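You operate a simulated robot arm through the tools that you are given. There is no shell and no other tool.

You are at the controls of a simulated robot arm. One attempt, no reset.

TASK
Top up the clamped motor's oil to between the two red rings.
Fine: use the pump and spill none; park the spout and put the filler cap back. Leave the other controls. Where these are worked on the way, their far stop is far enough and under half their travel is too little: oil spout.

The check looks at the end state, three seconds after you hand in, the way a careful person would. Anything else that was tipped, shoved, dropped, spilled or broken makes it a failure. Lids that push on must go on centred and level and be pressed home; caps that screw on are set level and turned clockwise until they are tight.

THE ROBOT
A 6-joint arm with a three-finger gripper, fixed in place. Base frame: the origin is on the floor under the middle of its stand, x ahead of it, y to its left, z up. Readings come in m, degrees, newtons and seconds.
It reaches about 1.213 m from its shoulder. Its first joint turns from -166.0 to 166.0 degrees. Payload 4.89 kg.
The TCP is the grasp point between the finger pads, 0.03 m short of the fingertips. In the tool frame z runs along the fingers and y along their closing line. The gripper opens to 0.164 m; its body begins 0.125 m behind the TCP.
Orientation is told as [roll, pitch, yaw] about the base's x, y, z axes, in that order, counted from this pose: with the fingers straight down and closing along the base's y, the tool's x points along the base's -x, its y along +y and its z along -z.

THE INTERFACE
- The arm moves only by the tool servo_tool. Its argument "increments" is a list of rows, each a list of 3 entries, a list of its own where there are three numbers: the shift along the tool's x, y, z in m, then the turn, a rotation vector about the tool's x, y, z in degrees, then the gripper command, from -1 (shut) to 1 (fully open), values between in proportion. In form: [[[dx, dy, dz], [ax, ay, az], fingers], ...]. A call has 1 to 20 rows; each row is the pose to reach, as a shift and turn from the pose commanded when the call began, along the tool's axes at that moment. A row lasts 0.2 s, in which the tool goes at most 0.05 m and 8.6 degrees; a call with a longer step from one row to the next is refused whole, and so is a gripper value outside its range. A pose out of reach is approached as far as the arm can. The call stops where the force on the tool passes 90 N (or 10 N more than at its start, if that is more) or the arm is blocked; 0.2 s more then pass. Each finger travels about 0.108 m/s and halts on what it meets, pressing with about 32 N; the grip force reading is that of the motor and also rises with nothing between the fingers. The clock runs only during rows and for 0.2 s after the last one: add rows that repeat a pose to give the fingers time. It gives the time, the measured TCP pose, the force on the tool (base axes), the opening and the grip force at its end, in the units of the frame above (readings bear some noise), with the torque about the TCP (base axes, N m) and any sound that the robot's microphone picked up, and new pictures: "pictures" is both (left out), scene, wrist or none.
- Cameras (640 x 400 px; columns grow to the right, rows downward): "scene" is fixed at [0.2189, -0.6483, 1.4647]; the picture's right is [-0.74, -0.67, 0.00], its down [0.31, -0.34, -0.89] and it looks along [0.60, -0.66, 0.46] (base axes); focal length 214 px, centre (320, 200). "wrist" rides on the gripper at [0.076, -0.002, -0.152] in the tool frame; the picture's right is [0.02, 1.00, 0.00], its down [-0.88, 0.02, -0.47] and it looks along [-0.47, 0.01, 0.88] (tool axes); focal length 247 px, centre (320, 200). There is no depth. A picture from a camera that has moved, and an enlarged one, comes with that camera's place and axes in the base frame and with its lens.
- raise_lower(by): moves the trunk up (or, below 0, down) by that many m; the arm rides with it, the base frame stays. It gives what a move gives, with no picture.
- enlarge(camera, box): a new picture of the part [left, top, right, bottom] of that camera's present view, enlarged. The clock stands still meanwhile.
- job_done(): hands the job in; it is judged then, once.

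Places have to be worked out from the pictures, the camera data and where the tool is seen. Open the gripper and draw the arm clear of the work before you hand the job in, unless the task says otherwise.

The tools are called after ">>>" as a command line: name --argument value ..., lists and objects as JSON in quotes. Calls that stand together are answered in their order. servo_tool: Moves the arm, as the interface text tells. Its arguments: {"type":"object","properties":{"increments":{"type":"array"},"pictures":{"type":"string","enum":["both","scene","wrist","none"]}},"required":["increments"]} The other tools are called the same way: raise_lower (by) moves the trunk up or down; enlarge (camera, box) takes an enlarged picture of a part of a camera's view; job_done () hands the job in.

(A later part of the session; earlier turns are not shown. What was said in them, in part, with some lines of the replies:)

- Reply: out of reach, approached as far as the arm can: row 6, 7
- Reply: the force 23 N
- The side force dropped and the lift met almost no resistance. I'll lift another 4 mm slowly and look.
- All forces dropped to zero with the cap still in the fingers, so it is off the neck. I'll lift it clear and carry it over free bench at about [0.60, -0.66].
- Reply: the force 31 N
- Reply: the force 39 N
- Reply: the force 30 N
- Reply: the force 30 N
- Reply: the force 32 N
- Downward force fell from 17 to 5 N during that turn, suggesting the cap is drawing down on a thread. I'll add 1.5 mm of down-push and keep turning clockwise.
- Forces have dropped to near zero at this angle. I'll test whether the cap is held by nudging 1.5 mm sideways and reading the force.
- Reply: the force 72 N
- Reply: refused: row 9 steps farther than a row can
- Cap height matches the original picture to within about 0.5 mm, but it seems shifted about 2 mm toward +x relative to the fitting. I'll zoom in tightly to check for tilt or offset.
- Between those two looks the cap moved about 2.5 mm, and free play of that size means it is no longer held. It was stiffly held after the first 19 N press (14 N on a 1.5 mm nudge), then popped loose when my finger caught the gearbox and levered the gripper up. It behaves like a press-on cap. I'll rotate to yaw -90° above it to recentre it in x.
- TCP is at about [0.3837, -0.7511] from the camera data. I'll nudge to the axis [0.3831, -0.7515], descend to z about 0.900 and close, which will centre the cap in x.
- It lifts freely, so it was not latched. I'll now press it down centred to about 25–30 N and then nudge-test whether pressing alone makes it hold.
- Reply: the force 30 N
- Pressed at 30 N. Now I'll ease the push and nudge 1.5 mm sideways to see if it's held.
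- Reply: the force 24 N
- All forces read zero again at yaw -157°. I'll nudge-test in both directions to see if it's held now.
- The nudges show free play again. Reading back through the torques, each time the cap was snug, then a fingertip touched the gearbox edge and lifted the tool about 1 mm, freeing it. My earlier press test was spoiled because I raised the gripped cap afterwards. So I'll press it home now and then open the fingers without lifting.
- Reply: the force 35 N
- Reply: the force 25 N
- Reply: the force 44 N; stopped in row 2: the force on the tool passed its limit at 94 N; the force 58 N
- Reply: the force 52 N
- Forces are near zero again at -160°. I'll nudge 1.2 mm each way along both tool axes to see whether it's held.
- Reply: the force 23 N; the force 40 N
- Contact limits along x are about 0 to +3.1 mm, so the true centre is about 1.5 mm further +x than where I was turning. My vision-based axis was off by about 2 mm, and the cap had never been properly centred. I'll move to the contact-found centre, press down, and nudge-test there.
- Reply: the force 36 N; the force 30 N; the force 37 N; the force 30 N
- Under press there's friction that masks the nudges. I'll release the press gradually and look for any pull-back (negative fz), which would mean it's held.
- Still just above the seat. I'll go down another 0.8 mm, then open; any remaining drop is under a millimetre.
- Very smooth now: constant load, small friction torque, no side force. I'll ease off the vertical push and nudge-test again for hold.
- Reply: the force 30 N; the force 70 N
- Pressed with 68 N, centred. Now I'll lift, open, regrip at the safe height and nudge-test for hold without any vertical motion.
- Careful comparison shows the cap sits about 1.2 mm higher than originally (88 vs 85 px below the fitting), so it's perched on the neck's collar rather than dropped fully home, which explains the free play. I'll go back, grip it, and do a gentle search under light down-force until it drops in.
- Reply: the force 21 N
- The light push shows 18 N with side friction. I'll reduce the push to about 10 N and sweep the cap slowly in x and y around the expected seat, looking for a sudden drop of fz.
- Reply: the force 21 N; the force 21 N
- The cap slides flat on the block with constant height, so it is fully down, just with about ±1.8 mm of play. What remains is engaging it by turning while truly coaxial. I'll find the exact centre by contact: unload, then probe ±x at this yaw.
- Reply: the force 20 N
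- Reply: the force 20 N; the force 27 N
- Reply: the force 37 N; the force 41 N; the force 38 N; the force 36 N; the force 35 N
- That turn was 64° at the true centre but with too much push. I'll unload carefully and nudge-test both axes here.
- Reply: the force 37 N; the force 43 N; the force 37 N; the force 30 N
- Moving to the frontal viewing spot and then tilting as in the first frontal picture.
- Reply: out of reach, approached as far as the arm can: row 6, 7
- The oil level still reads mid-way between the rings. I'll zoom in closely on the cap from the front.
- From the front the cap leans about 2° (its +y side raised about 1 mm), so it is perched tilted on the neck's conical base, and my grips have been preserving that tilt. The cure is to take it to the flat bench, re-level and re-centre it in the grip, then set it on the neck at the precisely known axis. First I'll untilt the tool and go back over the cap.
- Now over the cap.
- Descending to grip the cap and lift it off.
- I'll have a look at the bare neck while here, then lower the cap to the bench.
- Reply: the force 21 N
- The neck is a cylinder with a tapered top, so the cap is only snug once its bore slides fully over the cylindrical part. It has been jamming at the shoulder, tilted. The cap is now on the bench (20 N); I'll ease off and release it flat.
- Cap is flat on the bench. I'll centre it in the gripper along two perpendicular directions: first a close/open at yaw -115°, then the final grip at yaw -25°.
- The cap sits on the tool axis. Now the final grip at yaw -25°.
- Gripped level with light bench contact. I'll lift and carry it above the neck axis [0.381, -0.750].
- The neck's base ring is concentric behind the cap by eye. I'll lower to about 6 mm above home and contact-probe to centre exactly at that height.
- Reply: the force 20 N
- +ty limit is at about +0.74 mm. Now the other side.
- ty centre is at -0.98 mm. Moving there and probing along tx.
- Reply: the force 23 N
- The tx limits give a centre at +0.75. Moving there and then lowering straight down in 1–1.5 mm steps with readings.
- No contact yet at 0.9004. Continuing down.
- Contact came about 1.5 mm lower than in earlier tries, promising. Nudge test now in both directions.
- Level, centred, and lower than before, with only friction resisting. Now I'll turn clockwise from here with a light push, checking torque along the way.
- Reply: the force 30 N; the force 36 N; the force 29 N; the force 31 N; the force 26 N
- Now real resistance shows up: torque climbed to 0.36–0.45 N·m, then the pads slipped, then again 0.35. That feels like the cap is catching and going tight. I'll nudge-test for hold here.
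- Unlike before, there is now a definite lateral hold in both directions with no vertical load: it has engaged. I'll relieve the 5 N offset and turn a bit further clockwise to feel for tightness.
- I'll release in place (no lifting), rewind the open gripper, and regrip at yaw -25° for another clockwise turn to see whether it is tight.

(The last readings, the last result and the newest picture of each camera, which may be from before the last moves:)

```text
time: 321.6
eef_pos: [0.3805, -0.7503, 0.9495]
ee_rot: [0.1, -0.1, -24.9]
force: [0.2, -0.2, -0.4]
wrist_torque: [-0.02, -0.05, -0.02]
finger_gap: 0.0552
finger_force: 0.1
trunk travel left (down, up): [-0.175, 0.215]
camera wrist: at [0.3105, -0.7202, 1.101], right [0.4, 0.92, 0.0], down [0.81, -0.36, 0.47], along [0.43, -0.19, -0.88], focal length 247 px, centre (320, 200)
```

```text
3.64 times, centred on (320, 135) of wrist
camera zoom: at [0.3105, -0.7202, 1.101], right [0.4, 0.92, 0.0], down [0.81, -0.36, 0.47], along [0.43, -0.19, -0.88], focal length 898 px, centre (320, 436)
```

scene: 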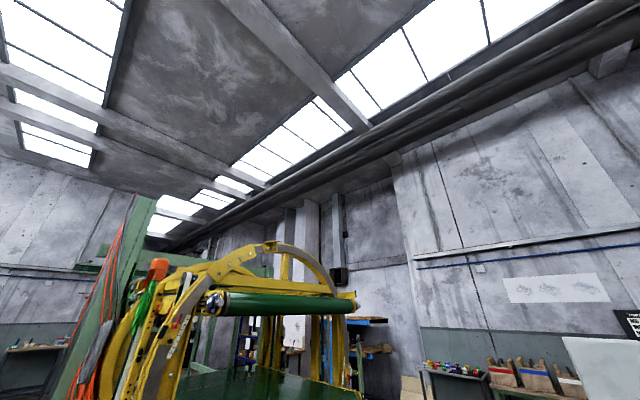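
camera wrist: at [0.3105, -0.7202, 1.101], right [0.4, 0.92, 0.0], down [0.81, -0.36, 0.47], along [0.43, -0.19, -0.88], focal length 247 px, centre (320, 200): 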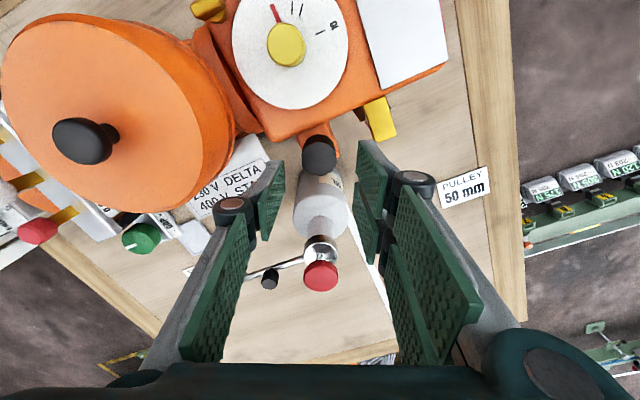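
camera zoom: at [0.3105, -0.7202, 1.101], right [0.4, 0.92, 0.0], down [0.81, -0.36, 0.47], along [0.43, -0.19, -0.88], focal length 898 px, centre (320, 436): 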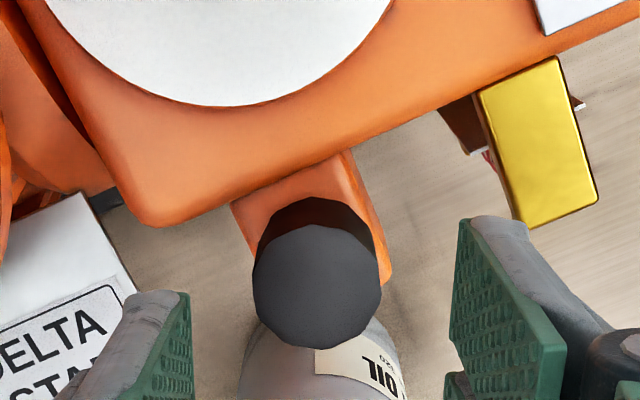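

Regripping (tips safely above the gearbox edge) and turning clockwise with no added push.

>>> servo_tool --increments '[[[0, 0, 0.02], [0, 0, 0], -0.33], [[0, 0, 0.04], [0, 0, 0], -0.33], [[0, 0, 0.0485], [0, 0, 0], -0.33], [[0, 0, 0.0485], [0, 0, 0], -0.45], [[0, 0, 0.0485], [0, 0, 0], -0.55], [[0, 0, 0.0485], [0, 0, 0], -0.65], [[0, 0, 0.0485], [0, 0, 0], -1], [[0, 0, 0.0485], [0, 0, 0], -1]]' --pictures "none"

>>> servo_tool --increments '[[[0, 0, 0], [0, 0, 8], -1]]' --pictures "none"

>>> servo_tool --increments '[[[0, 0, 0], [0, 0, 8], -1]]' --pictures "none"

>>> servo_tool --increments '[[[0, 0, 0], [0, 0, 8], -1]]' --pictures "none"

>>> servo_tool --increments '[[[0, 0, 0], [0, 0, 8], -1]]' --pictures "none"

```text
time: 323.4
eef_pos: [0.3805, -0.7507, 0.9003]
ee_rot: [0.1, -0.1, -24.9]
force: [0.5, 0.4, 0.7]
wrist_torque: [0.01, 0.0, -0.02]
finger_gap: 0.0302
finger_force: 31.9
trunk travel left (down, up): [-0.175, 0.215]
```

```text
time: 323.8
eef_pos: [0.3804, -0.7492, 0.9004]
ee_rot: [0.2, 0.0, -33.1]
force: [0.6, -1.0, 0.2]
wrist_torque: [-0.02, 0.01, 0.01]
finger_gap: 0.0302
finger_force: 32.1
trunk travel left (down, up): [-0.175, 0.215]
```

```text
time: 324.2
eef_pos: [0.3805, -0.7494, 0.8996]
ee_rot: [0.1, -0.1, -41.0]
force: [0.4, -0.3, 0.5]
wrist_torque: [0.02, -0.01, 0.0]
finger_gap: 0.0301
finger_force: 32.4
trunk travel left (down, up): [-0.175, 0.215]
```

```text
time: 324.6
eef_pos: [0.38, -0.7505, 0.9003]
ee_rot: [0.2, 0.0, -49.1]
force: [0.3, -0.6, 0.1]
wrist_torque: [0.02, -0.02, 0.02]
finger_gap: 0.0301
finger_force: 32.0
trunk travel left (down, up): [-0.175, 0.215]
```

```text
time: 325.0
eef_pos: [0.3808, -0.7499, 0.901]
ee_rot: [0.2, 0.0, -57.2]
force: [-0.1, 0.3, 0.3]
wrist_torque: [0.02, -0.01, 0.04]
finger_gap: 0.0303
finger_force: 31.8
trunk travel left (down, up): [-0.175, 0.215]
```

It turns freely with no load. Nudge test again here.

>>> servo_tool --increments '[[[0, 0.001, 0], [0, 0, 0], -1]]' --pictures "none"

>>> servo_tool --increments '[[[0, -0.002, 0], [0, 0, 0], -1]]' --pictures "none"

>>> servo_tool --increments '[[[0, 0.001, 0], [0, 0, 0], -1]]' --pictures "none"

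>>> servo_tool --increments '[[[0, 0, 0.001], [0, 0, 0], -1], [[0, 0, 0.0018], [0, 0, 0], -1]]' --pictures "none"

```text
time: 325.4
eef_pos: [0.3814, -0.7502, 0.8997]
ee_rot: [0.2, 0.0, -56.9]
force: [-1.0, 0.6, 0.4]
wrist_torque: [-0.01, 0.05, 0.0]
finger_gap: 0.0303
finger_force: 32.0
trunk travel left (down, up): [-0.175, 0.215]
```

```text
time: 325.8
eef_pos: [0.3808, -0.7504, 0.902]
ee_rot: [0.1, 0.0, -57.0]
force: [0.3, -0.3, -0.4]
wrist_torque: [0.01, 0.03, 0.0]
finger_gap: 0.0306
finger_force: 32.1
trunk travel left (down, up): [-0.175, 0.215]
```

```text
time: 326.2
eef_pos: [0.3811, -0.7499, 0.9005]
ee_rot: [0.2, 0.0, -57.1]
force: [0.2, -0.6, 0.3]
wrist_torque: [0.0, 0.0, 0.01]
finger_gap: 0.0304
finger_force: 31.8
trunk travel left (down, up): [-0.175, 0.215]
```

```text
time: 326.8
eef_pos: [0.3807, -0.7502, 0.9005]
ee_rot: [0.2, 0.1, -57.0]
force: [3.9, -1.6, 21.1]
wrist_torque: [-0.21, 0.0, -0.01]
finger_gap: 0.0302
finger_force: 31.5
trunk travel left (down, up): [-0.175, 0.215]
```

Loose without load; now with 21 N of load, I'll turn clockwise again and watch torque versus load.

>>> servo_tool --increments '[[[0, 0, 0], [0, 0, 8], -1]]' --pictures "none"

>>> servo_tool --increments '[[[0, 0, 0], [0, 0, 8], -1]]' --pictures "none"

>>> servo_tool --increments '[[[0, 0, 0], [0, 0, 8], -1]]' --pictures "none"

>>> servo_tool --increments '[[[0, 0, 0], [0, 0, 8], -1]]' --pictures "none"

>>> servo_tool --increments '[[[0, 0, 0], [0, 0, 8], -1]]' --pictures "none"

>>> servo_tool --increments '[[[0, 0, 0], [0, 0, 8], -1]]' --pictures "none"

```text
time: 327.2
eef_pos: [0.3807, -0.75, 0.9]
ee_rot: [0.1, 0.0, -65.1]
force: [4.3, -6.9, 29.6]
wrist_torque: [-0.23, 0.03, 0.16]
finger_gap: 0.0301
finger_force: 31.4
trunk travel left (down, up): [-0.175, 0.215]
```

```text
time: 327.6
eef_pos: [0.3805, -0.7508, 0.8992]
ee_rot: [0.2, -0.1, -73.1]
force: [-0.1, -14.6, 33.4]
wrist_torque: [-0.48, 0.28, 0.25]
finger_gap: 0.0301
finger_force: 32.7
trunk travel left (down, up): [-0.175, 0.215]
```

```text
time: 328.0
eef_pos: [0.3796, -0.749, 0.8989]
ee_rot: [0.0, 0.0, -81.1]
force: [-5.2, -11.4, 31.8]
wrist_torque: [-0.37, 0.51, 0.19]
finger_gap: 0.0302
finger_force: 32.2
trunk travel left (down, up): [-0.175, 0.215]
```

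```text
time: 328.4
eef_pos: [0.3798, -0.7478, 0.9001]
ee_rot: [0.1, 0.0, -89.1]
force: [-3.6, 0.5, 20.5]
wrist_torque: [-0.04, 0.22, 0.1]
finger_gap: 0.0303
finger_force: 31.6
trunk travel left (down, up): [-0.175, 0.215]
```

```text
time: 328.8
eef_pos: [0.3812, -0.7499, 0.8989]
ee_rot: [0.1, 0.1, -97.1]
force: [3.2, -1.4, 14.8]
wrist_torque: [-0.08, 0.12, 0.14]
finger_gap: 0.0301
finger_force: 31.9
trunk travel left (down, up): [-0.175, 0.215]
```

```text
time: 329.2
eef_pos: [0.381, -0.7511, 0.8996]
ee_rot: [0.1, 0.1, -105.1]
force: [5.5, -9.2, 17.6]
wrist_torque: [-0.41, 0.33, 0.31]
finger_gap: 0.0302
finger_force: 31.9
trunk travel left (down, up): [-0.175, 0.215]
```

The torque pattern repeats with absolute yaw and fits a fingertip dragging on the gearbox edge (x≈-0.03), not a thread. Rechecking the very first removal with the axis now known: I had gripped about 3.7 mm off-centre, so those side forces also fit a plain cap with ±1.7 mm play. It is simply a seat-on cap, never held. So what matters is centred, level and fully down. I'll unload and verify centring with small nudges.

>>> servo_tool --increments '[[[0, 0, -0.0012], [0, 0, 0], -1], [[0, 0, -0.0018], [0, 0, 0], -1]]' --pictures "none"

>>> servo_tool --increments '[[[0, 0.0012, 0], [0, 0, 0], -1]]' --pictures "none"

>>> servo_tool --increments '[[[0, -0.0024, 0], [0, 0, 0], -1]]' --pictures "none"

>>> servo_tool --increments '[[[0.0012, 0.0012, 0], [0, 0, 0], -1]]' --pictures "none"

>>> servo_tool --increments '[[[-0.0024, 0, 0], [0, 0, 0], -1]]' --pictures "none"

>>> servo_tool --increments '[[[0.0012, 0, 0], [0, 0, 0], -1]]' --pictures "none"

```text
time: 329.8
eef_pos: [0.3811, -0.7498, 0.8997]
ee_rot: [0.1, 0.1, -105.0]
force: [-0.3, -0.3, 0.2]
wrist_torque: [0.01, -0.02, 0.01]
finger_gap: 0.0299
finger_force: 31.7
trunk travel left (down, up): [-0.175, 0.215]
```

```text
time: 330.2
eef_pos: [0.3823, -0.7489, 0.8998]
ee_rot: [0.2, 0.1, -105.0]
force: [0.8, 0.0, -0.6]
wrist_torque: [-0.02, 0.03, -0.03]
finger_gap: 0.0303
finger_force: 31.9
trunk travel left (down, up): [-0.175, 0.215]
```

```text
time: 330.6
eef_pos: [0.38, -0.7489, 0.901]
ee_rot: [0.1, 0.0, -105.0]
force: [-0.5, -0.3, 0.5]
wrist_torque: [-0.01, 0.05, 0.03]
finger_gap: 0.03
finger_force: 32.2
trunk travel left (down, up): [-0.175, 0.215]
```

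```text
time: 331.0
eef_pos: [0.382, -0.7484, 0.9003]
ee_rot: [0.1, 0.1, -105.0]
force: [-0.3, -0.7, -1.0]
wrist_torque: [0.02, -0.01, 0.02]
finger_gap: 0.0302
finger_force: 31.8
trunk travel left (down, up): [-0.175, 0.215]
```

```text
time: 331.4
eef_pos: [0.3809, -0.7508, 0.9001]
ee_rot: [0.1, 0.1, -105.0]
force: [-0.1, -0.2, 0.7]
wrist_torque: [-0.02, 0.01, 0.0]
finger_gap: 0.0303
finger_force: 32.0
trunk travel left (down, up): [-0.175, 0.215]
```

```text
time: 331.8
eef_pos: [0.3807, -0.7504, 0.901]
ee_rot: [0.2, 0.1, -105.0]
force: [-0.1, 0.1, 0.1]
wrist_torque: [0.01, -0.04, -0.01]
finger_gap: 0.0301
finger_force: 32.1
trunk travel left (down, up): [-0.175, 0.215]
```

±1.2 mm is free in all four directions: the cap is centred to within about half a millimetre. For good measure I'll give it a further clockwise turn with the fingers held higher (clear of the gearbox): set down, release, rewind, regrip.

>>> servo_tool --increments '[[[0, 0, 0.0008], [0, 0, 0], -1], [[0, 0, 0.0014], [0, 0, 0], -1], [[0, 0, 0.0014], [0, 0, 0], -0.75], [[0, 0, 0.0014], [0, 0, 0], -0.5], [[0, 0, 0.0014], [0, 0, 0], -0.33], [[0, 0, -0.02], [0, 0, 0], -0.33], [[0, 0, -0.05], [0, 0, 0], -0.33]]' --pictures "none"

>>> servo_tool --increments '[[[0, 0, 0], [0, 0, -8.2], -0.33], [[0, 0, 0], [0, 0, -16.4], -0.33], [[0, 0, 0], [0, 0, -24.6], -0.33], [[0, 0, 0], [0, 0, -32.8], -0.33], [[0, 0, 0], [0, 0, -41], -0.33], [[0, 0, 0], [0, 0, -49.2], -0.33], [[0, 0, 0], [0, 0, -57.4], -0.33], [[0, 0, 0], [0, 0, -65.6], -0.33], [[0, 0, 0], [0, 0, -73.8], -0.33], [[0, 0, 0], [0, 0, -80], -0.33], [[0, 0, 0], [0, 0, -80], -0.33]]' --pictures "wrist"

>>> enlarge --camera "wrist" --box '[250, 80, 390, 190]'

```text
time: 333.4
eef_pos: [0.3823, -0.7508, 0.9501]
ee_rot: [0.1, 0.0, -105.0]
force: [-0.4, -0.6, -0.3]
wrist_torque: [0.1, 0.08, 0.0]
finger_gap: 0.0549
finger_force: 0.1
trunk travel left (down, up): [-0.175, 0.215]
```

```text
time: 335.8
eef_pos: [0.3798, -0.7495, 0.9495]
ee_rot: [0.1, -0.1, -24.8]
force: [-0.1, -0.7, -0.3]
wrist_torque: [0.05, 0.0, 0.0]
finger_gap: 0.055
finger_force: 0.0
trunk travel left (down, up): [-0.175, 0.215]
camera wrist: at [0.3106, -0.7204, 1.1026], right [0.4, 0.92, 0.0], down [0.81, -0.35, 0.47], along [0.43, -0.19, -0.88], focal length 247 px, centre (320, 200)
```

wrist: 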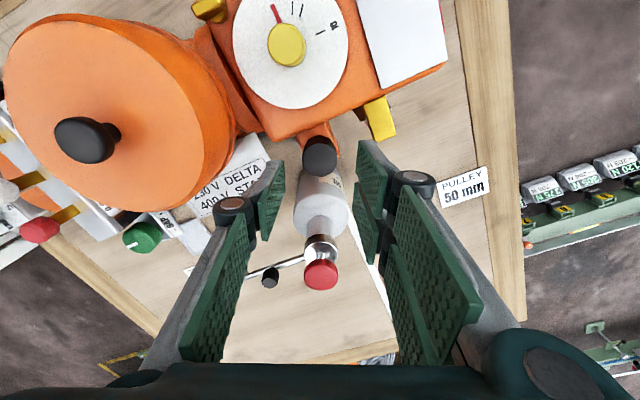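

```text
3.64 times, centred on (320, 135) of wrist
camera zoom: at [0.3106, -0.7204, 1.1026], right [0.4, 0.92, 0.0], down [0.81, -0.35, 0.47], along [0.43, -0.19, -0.88], focal length 898 px, centre (320, 436)
```

zoom: 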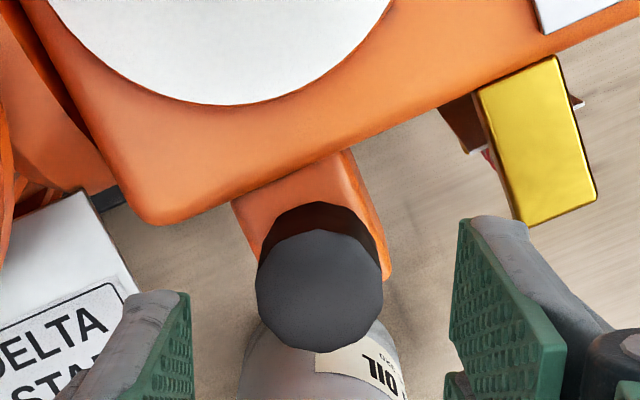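

Regrip high (TCP z about 0.904), light push, and turn clockwise 128°.

>>> servo_tool --increments '[[[0, 0, 0.02], [0, 0, 0], -0.33], [[0, 0, 0.04], [0, 0, 0], -0.33], [[0, 0, 0.0466], [0, 0, 0], -0.33], [[0, 0, 0.0466], [0, 0, 0], -0.45], [[0, 0, 0.0466], [0, 0, 0], -0.55], [[0, 0, 0.0466], [0, 0, 0], -0.65], [[0, 0, 0.0466], [0, 0, 0], -1], [[0, 0, 0.0466], [0, 0, 0], -1], [[0, 0, 0.0472], [0, 0, 0], -1]]' --pictures "none"

>>> servo_tool --increments '[[[0, 0, 0], [0, 0, 8], -1], [[0, 0, 0], [0, 0, 16], -1], [[0, 0, 0], [0, 0, 24], -1], [[0, 0, 0], [0, 0, 32], -1]]' --pictures "none"

>>> servo_tool --increments '[[[0, 0, 0], [0, 0, 8], -1], [[0, 0, 0], [0, 0, 16], -1], [[0, 0, 0], [0, 0, 24], -1], [[0, 0, 0], [0, 0, 32], -1]]' --pictures "none"

>>> servo_tool --increments '[[[0, 0, 0], [0, 0, 8], -1], [[0, 0, 0], [0, 0, 16], -1], [[0, 0, 0], [0, 0, 24], -1], [[0, 0, 0], [0, 0, 32], -1]]' --pictures "none"

>>> servo_tool --increments '[[[0, 0, 0], [0, 0, 8], -1], [[0, 0, 0], [0, 0, 16], -1], [[0, 0, 0], [0, 0, 24], -1], [[0, 0, 0], [0, 0, 32], -1]]' --pictures "none"

```text
time: 337.8
eef_pos: [0.3827, -0.7494, 0.9024]
ee_rot: [0.1, -0.1, -25.1]
force: [0.9, -2.4, 6.3]
wrist_torque: [-0.2, -0.05, 0.0]
finger_gap: 0.0309
finger_force: 32.0
trunk travel left (down, up): [-0.175, 0.215]
```

```text
time: 338.8
eef_pos: [0.3799, -0.7498, 0.9034]
ee_rot: [0.2, 0.0, -57.1]
force: [0.0, 1.6, 4.2]
wrist_torque: [0.1, -0.08, 0.01]
finger_gap: 0.0305
finger_force: 32.4
trunk travel left (down, up): [-0.175, 0.215]
```

```text
time: 339.8
eef_pos: [0.381, -0.7491, 0.904]
ee_rot: [0.1, 0.2, -89.1]
force: [0.8, 1.0, 2.0]
wrist_torque: [0.03, -0.02, 0.05]
finger_gap: 0.0307
finger_force: 31.8
trunk travel left (down, up): [-0.175, 0.215]
```

```text
time: 340.8
eef_pos: [0.3804, -0.7504, 0.9022]
ee_rot: [0.1, 0.1, -121.3]
force: [-0.3, 0.2, -0.4]
wrist_torque: [-0.02, 0.04, 0.0]
finger_gap: 0.0306
finger_force: 32.0
trunk travel left (down, up): [-0.175, 0.215]
```

```text
time: 341.8
eef_pos: [0.3812, -0.7498, 0.9034]
ee_rot: [0.1, 0.2, -153.1]
force: [1.1, 1.0, 0.1]
wrist_torque: [0.01, -0.08, 0.03]
finger_gap: 0.0305
finger_force: 32.3
trunk travel left (down, up): [-0.175, 0.215]
```

fz faded to zero during the turn, as if the cap settled lower by about half a millimetre. I'll add 0.8 mm of push to check contact.

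>>> servo_tool --increments '[[[0, 0, 0.0008], [0, 0, 0], -1]]' --pictures "none"

>>> servo_tool --increments '[[[0, 0, 0.0006], [0, 0, 0], -1]]' --pictures "none"

>>> servo_tool --increments '[[[0, 0, 0.0006], [0, 0, 0], -1]]' --pictures "none"

```text
time: 342.2
eef_pos: [0.3803, -0.7494, 0.9017]
ee_rot: [0.0, 0.1, -153.0]
force: [1.5, -1.8, 10.5]
wrist_torque: [-0.21, -0.06, -0.03]
finger_gap: 0.0304
finger_force: 31.9
trunk travel left (down, up): [-0.175, 0.215]
```

```text
time: 342.6
eef_pos: [0.3808, -0.7502, 0.903]
ee_rot: [0.0, 0.1, -153.0]
force: [2.5, -4.3, 22.0]
wrist_torque: [-0.38, -0.02, 0.07]
finger_gap: 0.0303
finger_force: 32.3
trunk travel left (down, up): [-0.175, 0.215]
```

```text
time: 343.0
eef_pos: [0.38, -0.7492, 0.9019]
ee_rot: [0.0, 0.1, -153.0]
force: [3.0, -3.9, 29.3]
wrist_torque: [-0.21, -0.01, 0.14]
finger_gap: 0.0302
finger_force: 31.9
trunk travel left (down, up): [-0.175, 0.215]
```

Firm contact at 29 N, pressed home. One more small clockwise turn under this load, reading the torque.

>>> servo_tool --increments '[[[0, 0, 0], [0, 0, 6], -1], [[0, 0, 0], [0, 0, 12], -1]]' --pictures "none"

>>> servo_tool --increments '[[[0, 0, -0.0016], [0, 0, 0], -1], [[0, 0, -0.0018], [0, 0, 0], -1]]' --pictures "none"

>>> servo_tool --increments '[[[0, 0.001, 0], [0, 0, 0], -1]]' --pictures "none"

>>> servo_tool --increments '[[[0, -0.002, 0], [0, 0, 0], -1]]' --pictures "none"

>>> servo_tool --increments '[[[0, 0.001, 0], [0, 0, 0], -1]]' --pictures "none"

```text
time: 343.6
eef_pos: [0.3808, -0.75, 0.901]
ee_rot: [0.1, 0.2, -165.0]
force: [5.1, -2.5, 28.4]
wrist_torque: [-0.13, -0.21, 0.09]
finger_gap: 0.0306
finger_force: 31.5
trunk travel left (down, up): [-0.175, 0.215]
```

```text
time: 344.2
eef_pos: [0.381, -0.75, 0.9024]
ee_rot: [-0.2, 0.1, -165.0]
force: [6.1, 2.8, -3.4]
wrist_torque: [0.16, -0.21, 0.01]
finger_gap: 0.0303
finger_force: 32.2
trunk travel left (down, up): [-0.175, 0.215]
```

```text
time: 344.6
eef_pos: [0.3813, -0.7494, 0.9027]
ee_rot: [0.0, 0.2, -165.0]
force: [6.4, 5.1, -1.0]
wrist_torque: [0.23, -0.22, 0.04]
finger_gap: 0.0304
finger_force: 32.0
trunk travel left (down, up): [-0.175, 0.215]
```

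```text
time: 345.0
eef_pos: [0.381, -0.7504, 0.9031]
ee_rot: [-0.1, 0.1, -165.0]
force: [9.8, -3.3, 1.1]
wrist_torque: [-0.14, -0.42, -0.04]
finger_gap: 0.0304
finger_force: 31.6
trunk travel left (down, up): [-0.175, 0.215]
```

```text
time: 345.4
eef_pos: [0.381, -0.7511, 0.9027]
ee_rot: [-0.1, 0.2, -165.1]
force: [7.4, 3.6, -1.4]
wrist_torque: [0.1, -0.29, 0.05]
finger_gap: 0.0304
finger_force: 32.5
trunk travel left (down, up): [-0.175, 0.215]
```

There is a soft hold again after the firm press: about ±4.5 N for ±1 mm and a slight downward pull (fz -3 N) on easing. Let me also nudge along tx and test a tiny lift to characterise it.

>>> servo_tool --increments '[[[0.001, 0, 0], [0, 0, 0], -1]]' --pictures "none"

>>> servo_tool --increments '[[[-0.002, 0, 0], [0, 0, 0], -1]]' --pictures "none"

>>> servo_tool --increments '[[[0.0014, 0, 0], [0, 0, 0], -1]]' --pictures "none"

```text
time: 345.8
eef_pos: [0.3817, -0.7503, 0.9027]
ee_rot: [-0.1, 0.1, -164.9]
force: [1.2, -0.8, -0.3]
wrist_torque: [0.0, -0.02, 0.02]
finger_gap: 0.0306
finger_force: 31.5
trunk travel left (down, up): [-0.175, 0.215]
```

```text
time: 346.2
eef_pos: [0.3812, -0.7503, 0.9021]
ee_rot: [0.0, 0.2, -165.0]
force: [10.4, 2.5, 0.4]
wrist_torque: [0.07, -0.49, 0.01]
finger_gap: 0.0304
finger_force: 32.2
trunk travel left (down, up): [-0.175, 0.215]
```

```text
time: 346.6
eef_pos: [0.3801, -0.7507, 0.9031]
ee_rot: [-0.1, 0.1, -165.0]
force: [5.8, 0.9, -0.7]
wrist_torque: [0.01, -0.2, 0.0]
finger_gap: 0.0303
finger_force: 32.2
trunk travel left (down, up): [-0.175, 0.215]
```

So it's just the cap resting against the -x limit of its play (it crept in the pads under the firm press). I'll recentre by +1.9 mm along tx and re-verify with ±1.2 mm nudges.

>>> servo_tool --increments '[[[0.001, 0, 0], [0, 0, 0], -1], [[0.0019, 0, 0], [0, 0, 0], -1]]' --pictures "none"

>>> servo_tool --increments '[[[0.0012, 0, 0], [0, 0, 0], -1]]' --pictures "none"

>>> servo_tool --increments '[[[-0.0024, 0, 0], [0, 0, 0], -1]]' --pictures "none"

>>> servo_tool --increments '[[[0.0012, 0.0012, 0], [0, 0, 0], -1]]' --pictures "none"

>>> servo_tool --increments '[[[0, -0.0024, 0], [0, 0, 0], -1]]' --pictures "none"

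>>> servo_tool --increments '[[[0, 0.0012, 0], [0, 0, 0], -1]]' --pictures "none"

```text
time: 347.2
eef_pos: [0.3827, -0.7492, 0.9038]
ee_rot: [-0.2, 0.1, -165.1]
force: [0.2, -0.2, 0.0]
wrist_torque: [0.01, -0.02, -0.02]
finger_gap: 0.0304
finger_force: 32.5
trunk travel left (down, up): [-0.175, 0.215]
```

```text
time: 347.6
eef_pos: [0.3851, -0.7482, 0.9033]
ee_rot: [-0.2, 0.0, -165.0]
force: [-1.1, -0.2, -0.4]
wrist_torque: [0.01, 0.0, 0.01]
finger_gap: 0.0303
finger_force: 31.8
trunk travel left (down, up): [-0.175, 0.215]
```

```text
time: 348.0
eef_pos: [0.3816, -0.7499, 0.903]
ee_rot: [-0.1, 0.0, -165.0]
force: [0.3, 0.3, 0.3]
wrist_torque: [-0.02, 0.02, -0.03]
finger_gap: 0.03
finger_force: 32.0
trunk travel left (down, up): [-0.175, 0.215]
```

```text
time: 348.4
eef_pos: [0.3822, -0.7508, 0.9042]
ee_rot: [-0.2, 0.2, -165.0]
force: [0.1, 0.6, 0.3]
wrist_torque: [-0.03, -0.01, -0.02]
finger_gap: 0.0304
finger_force: 32.1
trunk travel left (down, up): [-0.175, 0.215]
```

```text
time: 348.8
eef_pos: [0.3837, -0.7492, 0.9022]
ee_rot: [-0.1, 0.1, -165.0]
force: [0.3, -0.2, -0.9]
wrist_torque: [0.03, -0.02, 0.02]
finger_gap: 0.0305
finger_force: 31.9
trunk travel left (down, up): [-0.175, 0.215]
```

```text
time: 349.2
eef_pos: [0.3838, -0.7492, 0.9024]
ee_rot: [-0.1, 0.1, -165.0]
force: [-0.1, 0.5, 0.0]
wrist_torque: [0.01, 0.02, -0.01]
finger_gap: 0.0305
finger_force: 31.8
trunk travel left (down, up): [-0.175, 0.215]
```

Centred in all four directions. Now I'll set it down, release, and then press the top lightly with closed fingers so it sits flat and home.

>>> servo_tool --increments '[[[0, 0, 0.0008], [0, 0, 0], -1], [[0, 0, 0.0012], [0, 0, 0], -1], [[0, 0, 0.0012], [0, 0, 0], -0.75], [[0, 0, 0.0012], [0, 0, 0], -0.5], [[0, 0, 0.0012], [0, 0, 0], -0.33], [[0, 0, -0.02], [0, 0, 0], -0.33], [[0, 0, -0.045], [0, 0, 0], -0.33]]' --pictures "wrist"

>>> enlarge --camera "wrist" --box '[250, 80, 390, 190]'

```text
time: 350.8
eef_pos: [0.3835, -0.7499, 0.9472]
ee_rot: [0.0, 0.1, -165.0]
force: [0.3, -1.0, -0.5]
wrist_torque: [0.13, 0.08, 0.02]
finger_gap: 0.0548
finger_force: 0.1
trunk travel left (down, up): [-0.175, 0.215]
camera wrist: at [0.4566, -0.7296, 1.0999], right [0.28, -0.96, 0.0], down [-0.85, -0.25, 0.47], along [-0.45, -0.13, -0.88], focal length 247 px, centre (320, 200)
```

wrist: 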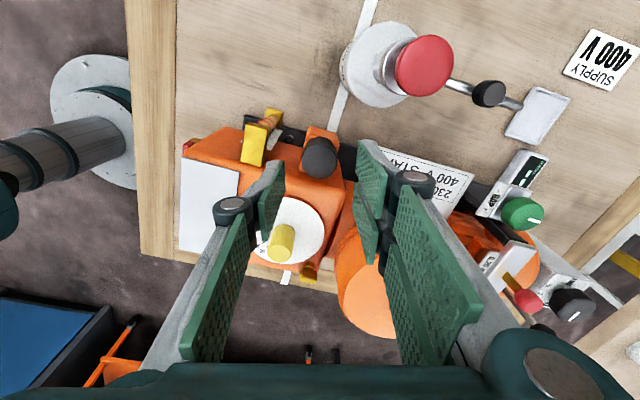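

```text
3.64 times, centred on (320, 135) of wrist
camera zoom: at [0.4566, -0.7296, 1.0999], right [0.28, -0.96, 0.0], down [-0.85, -0.25, 0.47], along [-0.45, -0.13, -0.88], focal length 898 px, centre (320, 436)
```

zoom: 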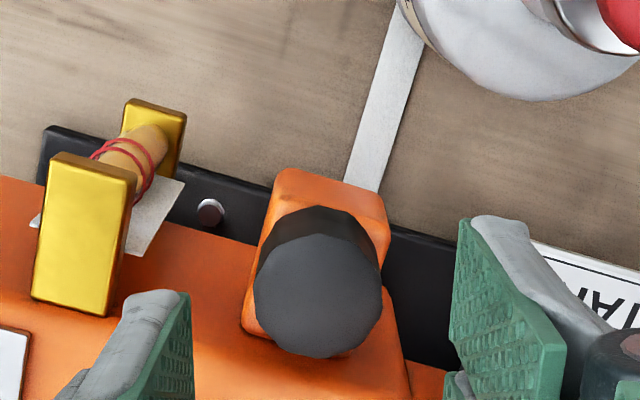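

I'll compare once more with the original reference picture from the identical camera pose.

>>> servo_tool --increments '[[[-0.0004, 0.0003, -0.03], [0, 0, 4], -0.33], [[-0.0008, 0.0006, -0.065], [0, 0, 8], -0.33], [[-0.0008, 0.0006, -0.0828], [0, 0, 10.1], -0.33], [[-0.0008, 0.0006, -0.0828], [0, 0, 10.1], -0.33]]' --pictures "wrist"

>>> enlarge --camera "wrist" --box '[250, 90, 390, 190]'

```text
time: 351.8
eef_pos: [0.3814, -0.7525, 1.0313]
ee_rot: [-0.1, 0.0, -175.1]
force: [0.3, -0.7, 0.1]
wrist_torque: [-0.03, -0.02, -0.01]
finger_gap: 0.055
finger_force: 0.0
trunk travel left (down, up): [-0.175, 0.215]
camera wrist: at [0.4576, -0.7442, 1.1834], right [0.11, -0.99, 0.0], down [-0.88, -0.09, 0.47], along [-0.47, -0.05, -0.88], focal length 247 px, centre (320, 200)
```

wrist: 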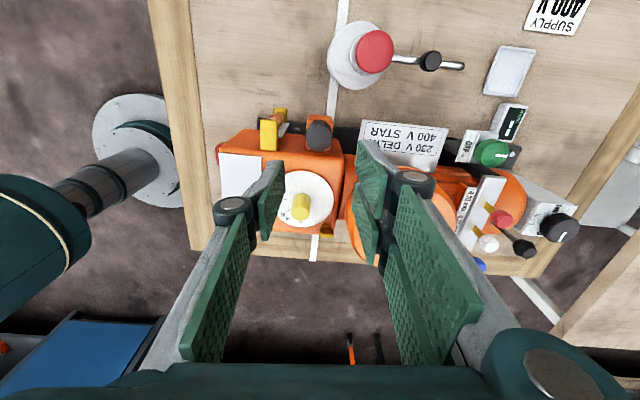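

```text
4.00 times, centred on (320, 140) of wrist
camera zoom: at [0.4576, -0.7442, 1.1834], right [0.11, -0.99, 0.0], down [-0.88, -0.09, 0.47], along [-0.47, -0.05, -0.88], focal length 988 px, centre (320, 440)
```

zoom: 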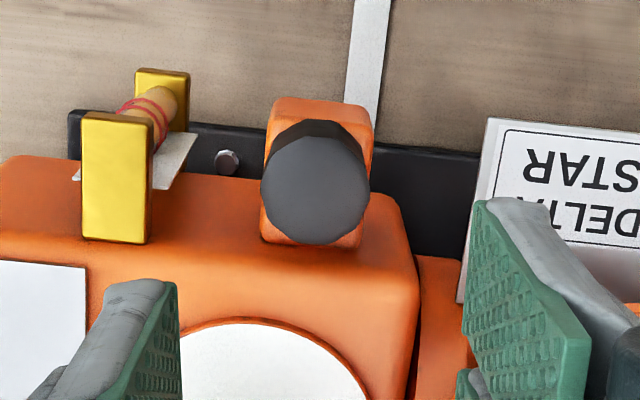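

The cap is now within 0.9 mm of its original spot (x equal). I'll press its top gently with closed fingers to seat it flat, then check level and height from the side and front.

>>> servo_tool --increments '[[[0, 0, 0], [0, 0, 0], -0.7], [[0, 0, 0.03], [0, 0, 0], -1], [[0, 0, 0.07], [0, 0, 0], -1], [[0, 0, 0.1], [0, 0, 0], -1], [[0, 0, 0.117], [0, 0, 0], -1], [[0, 0, 0.121], [0, 0, 0], -1], [[0, 0, 0.1235], [0, 0, 0], -1]]' --pictures "none"

>>> servo_tool --increments '[[[0, 0, 0.001], [0, 0, 0], -1]]' --pictures "none"

>>> servo_tool --increments '[[[0, 0, 0.001], [0, 0, 0], -1]]' --pictures "none"

>>> servo_tool --increments '[[[0, 0, 0.001], [0, 0, 0], -1]]' --pictures "none"

```text
time: 353.4
eef_pos: [0.3829, -0.7516, 0.908]
ee_rot: [-0.1, 0.1, -175.1]
force: [0.5, -0.8, 4.3]
wrist_torque: [-0.03, 0.0, 0.02]
finger_gap: 0.0059
finger_force: 31.9
trunk travel left (down, up): [-0.175, 0.215]
```

```text
time: 353.8
eef_pos: [0.3819, -0.7505, 0.9082]
ee_rot: [0.0, 0.1, -175.1]
force: [3.4, -2.9, 14.8]
wrist_torque: [-0.13, -0.1, 0.02]
finger_gap: 0.0059
finger_force: 32.0
trunk travel left (down, up): [-0.175, 0.215]
```

```text
time: 354.2
eef_pos: [0.3818, -0.7512, 0.9068]
ee_rot: [0.0, 0.2, -175.1]
force: [5.3, -8.6, 35.1]
wrist_torque: [-0.24, -0.14, 0.01]
finger_gap: 0.0058
finger_force: 32.1
trunk travel left (down, up): [-0.175, 0.215]
```

```text
time: 354.6
eef_pos: [0.3814, -0.7495, 0.9074]
ee_rot: [0.0, 0.2, -175.1]
force: [6.1, -14.6, 59.8]
wrist_torque: [-0.45, -0.2, -0.03]
finger_gap: 0.0062
finger_force: 31.9
trunk travel left (down, up): [-0.175, 0.215]
```

Pressed to 60 N, solid, with the same seated height each time. Lifting off and going to the side view for a final check.

>>> servo_tool --increments '[[[0, 0, -0.01], [0, 0, 0], -1], [[0, 0, -0.05], [0, 0, 0], -1], [[0, 0, -0.09], [0, 0, 0], -0.5], [[0, 0, -0.13], [0, 0, 0], 0], [[0, 0, -0.16], [0, 0, 0], 0]]' --pictures "none"

>>> servo_tool --increments '[[[0.0235, -0.0013, -0.003], [0, 0, -8.5], 0], [[0.047, -0.0026, -0.006], [0, 0, -17], 0], [[0.0706, -0.0039, -0.009], [0, 0, -25.5], 0], [[0.0941, -0.0052, -0.012], [0, 0, -34], 0], [[0.1176, -0.0065, -0.015], [0, 0, -42.5], 0], [[0.1411, -0.0078, -0.018], [0, 0, -51], 0], [[0.1646, -0.0091, -0.021], [0, 0, -59.5], 0], [[0.1881, -0.0104, -0.024], [0, 0, -68], 0], [[0.2117, -0.0117, -0.027], [0, 0, -76.5], 0], [[0.2352, -0.013, -0.03], [0, 0, -85.1], 0]]' --pictures "none"

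```text
time: 355.8
eef_pos: [0.3827, -0.7512, 1.0644]
ee_rot: [-0.1, 0.1, -175.1]
force: [-0.2, -1.2, -1.3]
wrist_torque: [0.06, 0.05, -0.04]
finger_gap: 0.082
finger_force: 0.1
trunk travel left (down, up): [-0.175, 0.215]
```

```text
time: 358.0
eef_pos: [0.6142, -0.7175, 1.0953]
ee_rot: [0.1, 0.2, -90.0]
force: [-1.1, 0.1, 0.0]
wrist_torque: [0.04, -0.08, -0.02]
finger_gap: 0.0822
finger_force: 0.1
trunk travel left (down, up): [-0.175, 0.215]
```

I mixed the axes in that shift again, harmlessly at height. Correcting to the side-view station and tilting.

>>> servo_tool --increments '[[[0.029, -0.0281, 0], [0, 0, 0], 0.5], [[0.058, -0.0562, 0], [0, 0, 0], 1], [[0.087, -0.0843, 0], [0, 0, 0], 1], [[0.116, -0.1124, 0], [0, 0, 0], 1], [[0.145, -0.1405, 0], [0, 0, 0], 1], [[0.174, -0.1686, 0], [0, 0, 0], 1], [[0.2035, -0.1967, 0], [0, 0, 0], 1], [[0.2035, -0.1967, 0], [0, 0, 0], 1]]' --pictures "none"

>>> servo_tool --increments '[[[0, 0, 0.0245], [0, -7.77, 0], 1], [[0, 0, 0.049], [0, -15.5, 0], 1], [[0, 0, 0.0735], [0, -23.3, 0], 1], [[0, 0, 0.098], [0, -31, 0], 1], [[0, 0, 0.1225], [0, -38.8, 0], 1], [[0, 0, 0.147], [0, -46.6, 0], 1], [[0, 0, 0.147], [0, -46.6, 0], 1]]' --pictures "wrist"

>>> enlarge --camera "wrist" --box '[250, 140, 370, 240]'

>>> enlarge --camera "wrist" --box '[270, 90, 320, 200]'

>>> enlarge --camera "wrist" --box '[280, 140, 340, 200]'

```text
time: 359.8
eef_pos: [0.4179, -0.5127, 1.0942]
ee_rot: [0.1, 0.1, -90.1]
force: [-0.4, -0.8, 0.5]
wrist_torque: [-0.07, -0.06, -0.02]
finger_gap: 0.1638
finger_force: 0.1
trunk travel left (down, up): [-0.175, 0.215]
```

```text
time: 361.4
eef_pos: [0.4196, -0.5142, 0.9471]
ee_rot: [0.2, -46.6, -90.2]
force: [0.0, -0.1, 0.4]
wrist_torque: [0.02, 0.05, -0.03]
finger_gap: 0.1639
finger_force: 0.0
trunk travel left (down, up): [-0.175, 0.215]
camera wrist: at [0.4181, -0.3514, 0.9969], right [1.0, 0.01, -0.01], down [0.02, -0.26, 0.96], along [0.01, -0.96, -0.26], focal length 247 px, centre (320, 200)
```

wrist: 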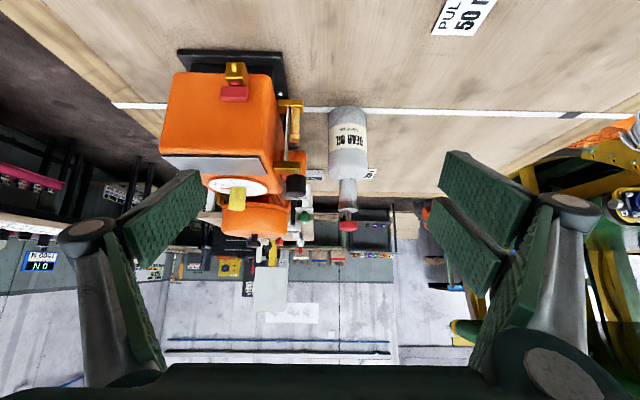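

```text
4.00 times, centred on (310, 190) of wrist
camera zoom: at [0.4181, -0.3514, 0.9969], right [1.0, 0.01, -0.01], down [0.02, -0.26, 0.96], along [0.01, -0.96, -0.26], focal length 988 px, centre (360, 240)
```

zoom: 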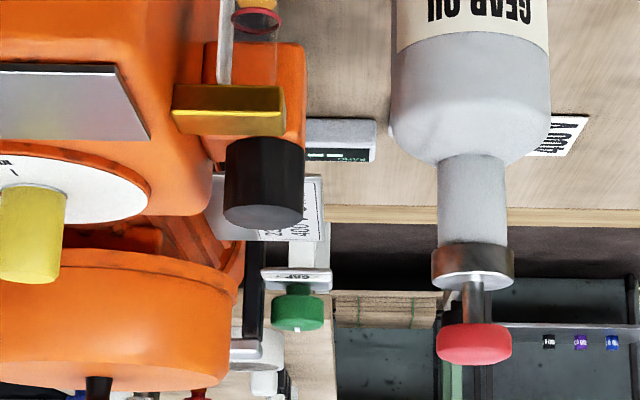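

```text
3.64 times, centred on (295, 145) of wrist
camera zoom: at [0.4181, -0.3514, 0.9969], right [1.0, 0.01, -0.01], down [0.02, -0.26, 0.96], along [0.01, -0.96, -0.26], focal length 898 px, centre (411, 400)
```

zoom: 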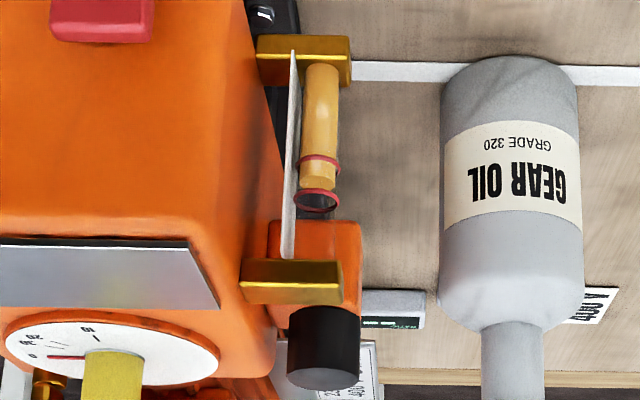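

```text
6.67 times, centred on (310, 170) of wrist
camera zoom: at [0.4181, -0.3514, 0.9969], right [1.0, 0.01, -0.01], down [0.02, -0.26, 0.96], along [0.01, -0.96, -0.26], focal length 1646 px, centre (387, 400)
```

zoom: 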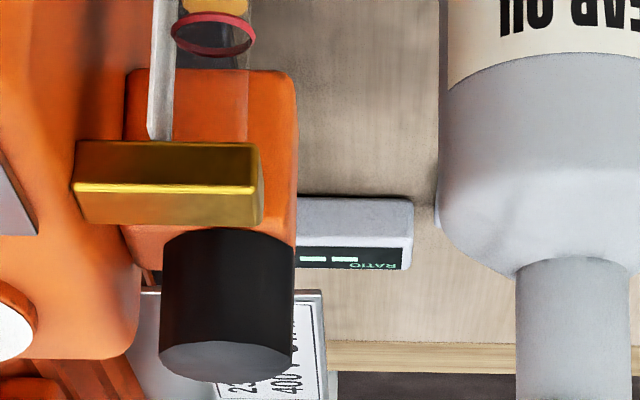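

From the side the cap is upright, at home height, and within half a millimetre in x. Now the front view to check level in the other plane.

>>> servo_tool --increments '[[[-0.018, 0, -0.017], [0, 7.8, 0], 1], [[-0.036, 0, -0.034], [0, 15.6, 0], 1], [[-0.054, 0, -0.051], [0, 23.4, 0], 1], [[-0.072, 0, -0.068], [0, 31.2, 0], 1], [[-0.09, 0, -0.085], [0, 39, 0], 1], [[-0.108, 0, -0.102], [0, 46.6, 0], 1], [[-0.108, 0, -0.102], [0, 46.6, 0], 1]]' --pictures "none"

>>> servo_tool --increments '[[[-0.0194, 0.018, 0.002], [0, 0, 8], 1], [[-0.0388, 0.036, 0.004], [0, 0, 16], 1], [[-0.0582, 0.054, 0.006], [0, 0, 24], 1], [[-0.0776, 0.072, 0.008], [0, 0, 32], 1], [[-0.097, 0.09, 0.01], [0, 0, 40], 1], [[-0.1164, 0.108, 0.012], [0, 0, 48], 1], [[-0.1358, 0.126, 0.014], [0, 0, 56], 1], [[-0.1552, 0.144, 0.016], [0, 0, 64], 1], [[-0.1746, 0.162, 0.018], [0, 0, 72], 1], [[-0.194, 0.18, 0.02], [0, 0, 80], 1]]' --pictures "none"

>>> servo_tool --increments '[[[0, 0, 0], [1.16, -6.57, 0], 1], [[0, 0, 0], [2.32, -13.1, 0], 1], [[0, 0, 0], [3.48, -19.7, 0], 1], [[0, 0, 0], [4.64, -26.3, 0], 1], [[0, 0, 0], [5.8, -32.8, 0], 1], [[0, 0, 0], [6.4, -36.4, 0], 1], [[0, 0, 0], [6.4, -36.4, 0], 1]]' --pictures "wrist"

>>> enlarge --camera "wrist" --box '[310, 105, 370, 165]'

>>> enlarge --camera "wrist" --box '[270, 70, 350, 140]'

>>> enlarge --camera "wrist" --box '[230, 0, 550, 220]'

```text
time: 363.0
eef_pos: [0.4191, -0.5155, 1.0965]
ee_rot: [0.1, 0.3, -90.0]
force: [-0.6, -0.5, -0.5]
wrist_torque: [0.0, 0.0, -0.03]
finger_gap: 0.164
finger_force: 0.0
trunk travel left (down, up): [-0.175, 0.215]
```

```text
time: 365.2
eef_pos: [0.5986, -0.7081, 1.0766]
ee_rot: [0.0, 0.2, -170.2]
force: [-1.0, 0.7, 1.0]
wrist_torque: [-0.13, -0.13, 0.0]
finger_gap: 0.1641
finger_force: 0.1
trunk travel left (down, up): [-0.175, 0.215]
```

```text
time: 366.8
eef_pos: [0.5986, -0.7078, 1.0755]
ee_rot: [-6.9, -35.8, -167.5]
force: [-0.5, 0.0, -0.9]
wrist_torque: [0.04, 0.06, -0.01]
finger_gap: 0.164
finger_force: 0.1
trunk travel left (down, up): [-0.175, 0.215]
camera wrist: at [0.7495, -0.6933, 1.154], right [0.16, -0.98, -0.11], down [-0.41, -0.17, 0.89], along [-0.9, -0.1, -0.43], focal length 247 px, centre (320, 200)
```

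wrist: 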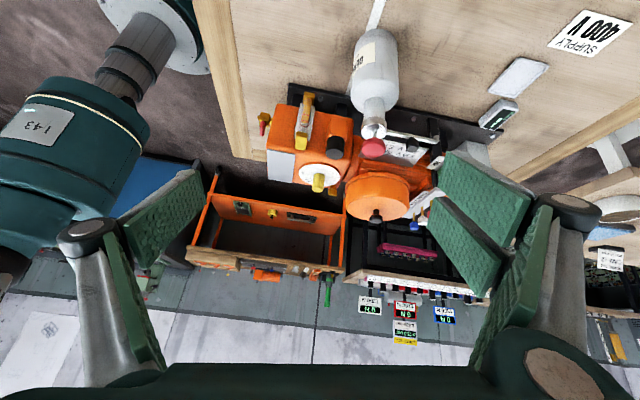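

```text
6.67 times, centred on (340, 135) of wrist
camera zoom: at [0.7495, -0.6933, 1.154], right [0.16, -0.98, -0.11], down [-0.41, -0.17, 0.89], along [-0.9, -0.1, -0.43], focal length 1646 px, centre (187, 633)
```

zoom: 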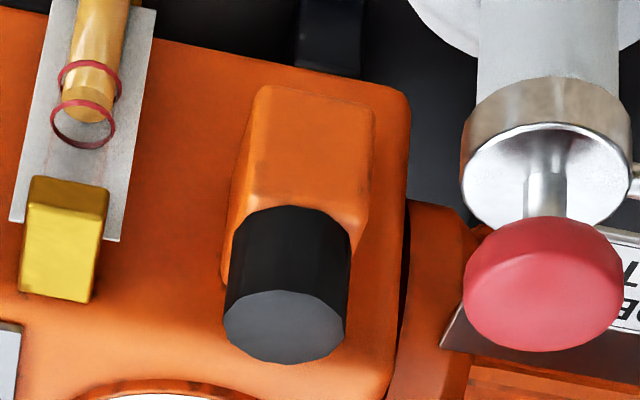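

```text
5.71 times, centred on (310, 105) of wrist
camera zoom: at [0.7495, -0.6933, 1.154], right [0.16, -0.98, -0.11], down [-0.41, -0.17, 0.89], along [-0.9, -0.1, -0.43], focal length 1411 px, centre (377, 743)
```

zoom: 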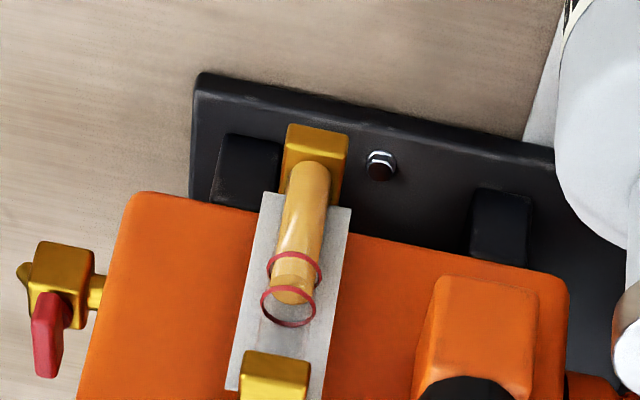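

```text
1.82 times, centred on (390, 110) of wrist
camera zoom: at [0.7495, -0.6933, 1.154], right [0.16, -0.98, -0.11], down [-0.41, -0.17, 0.89], along [-0.9, -0.1, -0.43], focal length 449 px, centre (193, 364)
```

zoom: 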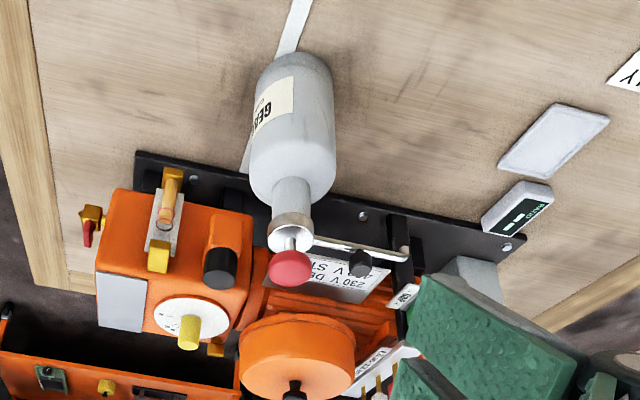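

The oil level is still mid-way, and the spout and everything else look right. I'll take the same zoom as the original frontal picture to judge the cap's tilt.

>>> enlarge --camera "wrist" --box '[320, 90, 460, 190]'

>>> enlarge --camera "wrist" --box '[325, 125, 355, 165]'

```text
4.00 times, centred on (390, 140) of wrist
camera zoom: at [0.7495, -0.6933, 1.154], right [0.16, -0.98, -0.11], down [-0.41, -0.17, 0.89], along [-0.9, -0.1, -0.43], focal length 988 px, centre (40, 440)
```

zoom: 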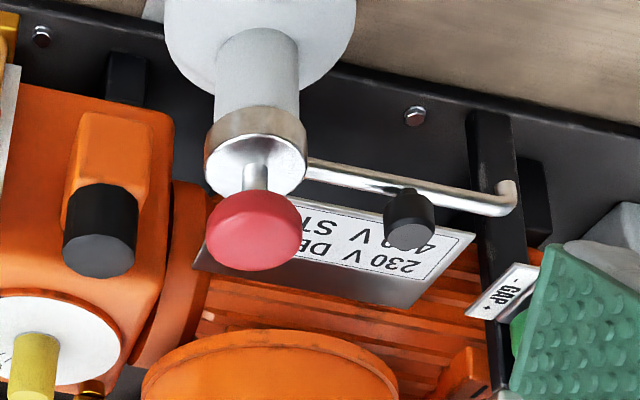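

```text
10.00 times, centred on (340, 145) of wrist
camera zoom: at [0.7495, -0.6933, 1.154], right [0.16, -0.98, -0.11], down [-0.41, -0.17, 0.89], along [-0.9, -0.1, -0.43], focal length 2470 px, centre (120, 750)
```

zoom: 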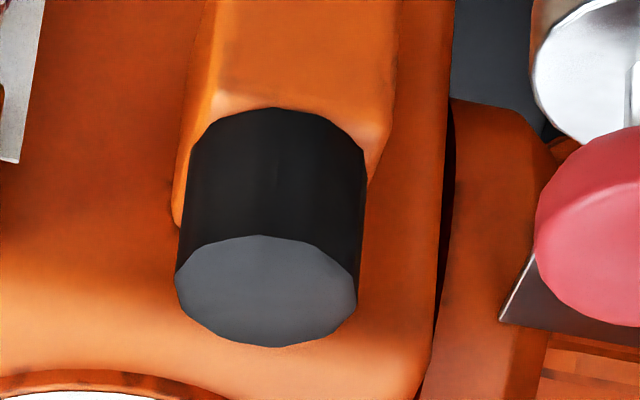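

At 10x the cap's edges match true vertical, so it's upright, fully down and centred. The oil is mid-way between the rings, the spout is parked, and the other controls are untouched. Now I'll untilt and draw the open gripper well clear.

>>> servo_tool --increments '[[[0, 0, 0], [-1.16, 6.57, 0], 1], [[0, 0, 0], [-2.32, 13.1, 0], 1], [[0, 0, 0], [-3.48, 19.7, 0], 1], [[0, 0, 0], [-4.64, 26.3, 0], 1], [[0, 0, 0], [-5.8, 32.8, 0], 1], [[0, 0, 0], [-6.4, 36.4, 0], 1], [[0, 0, 0], [-6.4, 36.4, 0], 1]]' --pictures "none"

>>> servo_tool --increments '[[[0, 0, -0.04], [0, 0, 0], 1], [[0, 0, -0.08], [0, 0, 0], 1], [[0, 0, -0.12], [0, 0, 0], 1], [[0, 0, -0.16], [0, 0, 0], 1]]' --pictures "none"

```text
time: 368.4
eef_pos: [0.5987, -0.707, 1.0752]
ee_rot: [0.0, 0.2, -169.9]
force: [0.4, -0.1, 0.8]
wrist_torque: [-0.01, -0.03, -0.01]
finger_gap: 0.1642
finger_force: 0.0
trunk travel left (down, up): [-0.175, 0.215]
```

```text
time: 369.4
eef_pos: [0.5975, -0.7085, 1.2365]
ee_rot: [-0.1, 0.1, -169.9]
force: [0.8, -1.1, -1.3]
wrist_torque: [0.09, 0.06, 0.01]
finger_gap: 0.1639
finger_force: 0.1
trunk travel left (down, up): [-0.175, 0.215]
```

Backing off toward +y at height for a final overview.

>>> servo_tool --increments '[[[-0.003, -0.041, 0], [0, 0, 0], 1], [[-0.006, -0.082, 0], [0, 0, 0], 1], [[-0.009, -0.123, 0], [0, 0, 0], 1], [[-0.012, -0.164, 0], [0, 0, 0], 1], [[-0.014, -0.2, 0], [0, 0, 0], 1], [[-0.014, -0.2, 0], [0, 0, 0], 1]]' --pictures "both"

>>> enlarge --camera "wrist" --box '[240, 60, 520, 260]'

```text
time: 370.8
eef_pos: [0.5497, -0.5131, 1.237]
ee_rot: [0.0, 0.1, -170.0]
force: [-0.8, 0.8, 1.2]
wrist_torque: [-0.09, -0.05, 0.02]
finger_gap: 0.1639
finger_force: 0.1
trunk travel left (down, up): [-0.175, 0.215]
camera wrist: at [0.6246, -0.499, 1.3898], right [0.19, -0.98, 0.0], down [-0.87, -0.17, 0.47], along [-0.46, -0.09, -0.88], focal length 247 px, centre (320, 200)
```

scene: 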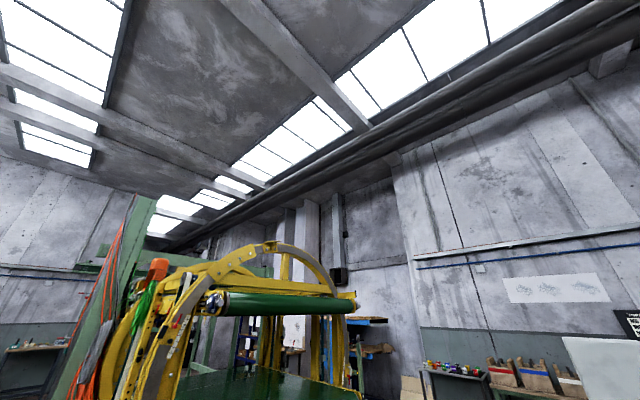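
wrist: 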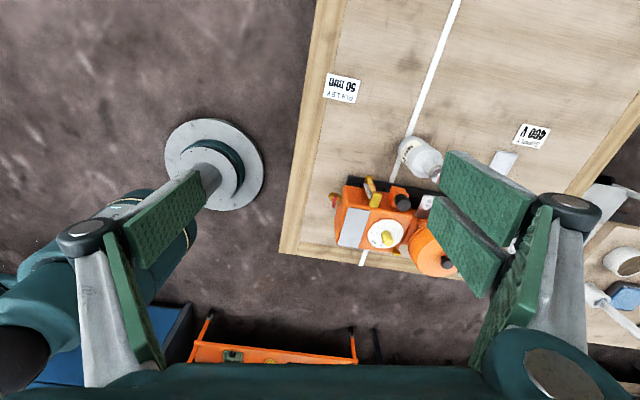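

```text
2.00 times, centred on (380, 160) of wrist
camera zoom: at [0.6246, -0.499, 1.3898], right [0.19, -0.98, 0.0], down [-0.87, -0.17, 0.47], along [-0.46, -0.09, -0.88], focal length 494 px, centre (200, 280)
```

zoom: 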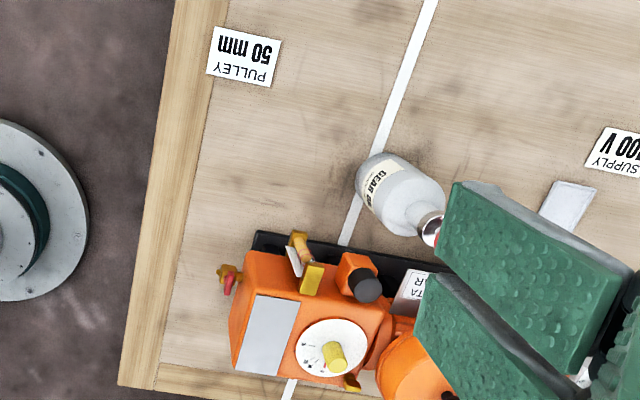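

The job is finished and the gripper is open and clear, so I'm handing it in:
- **Oil:** the level sits about mid-way between the red rings, and I saw no oil spilled.
- **Spout:** it's parked at its stop.
- **Cap:** it's back on the filler, upright and fully down, within about a millimetre of where it started. I turned it clockwise about a full turn but never felt it go tight. It has about 1.7 mm of play either way, and as far as I can tell it had that before I took it off.
- **Other controls:** I didn't operate any of them. A fingertip touched the top edge of the gearbox a few times while I was fitting the cap.

>>> job_done

```text
The job is handed in.
```

I topped up the motor's oil and handed the job in. I couldn't confirm that the filler cap is tight.

- **Oil:** four pump strokes brought the level to about mid-way between the two red rings. I saw no spill in any picture.
- **Spout:** I swung it to its far stop to fill, then back to its park stop. Its position matches where it started.
- **Filler cap:** it is back on, level and fully down, within about 1 mm of its original spot. I pressed it down with about 60 N and turned it clockwise about a full turn, but never felt it go tight. It still has about 1.7 mm of play each way. It also came off without resistance, so it may just sit on the neck rather than screw.
- **Cap handling:** seating it took many tries. The cap was lifted off and set on the bench twice along the way.
- **Other controls:** I didn't operate any. While I was fitting the cap, a fingertip pressed on the gearbox's top edge several times, once with about 60 N. I saw no sign that anything moved.

The gripper is open and clear of the bench.
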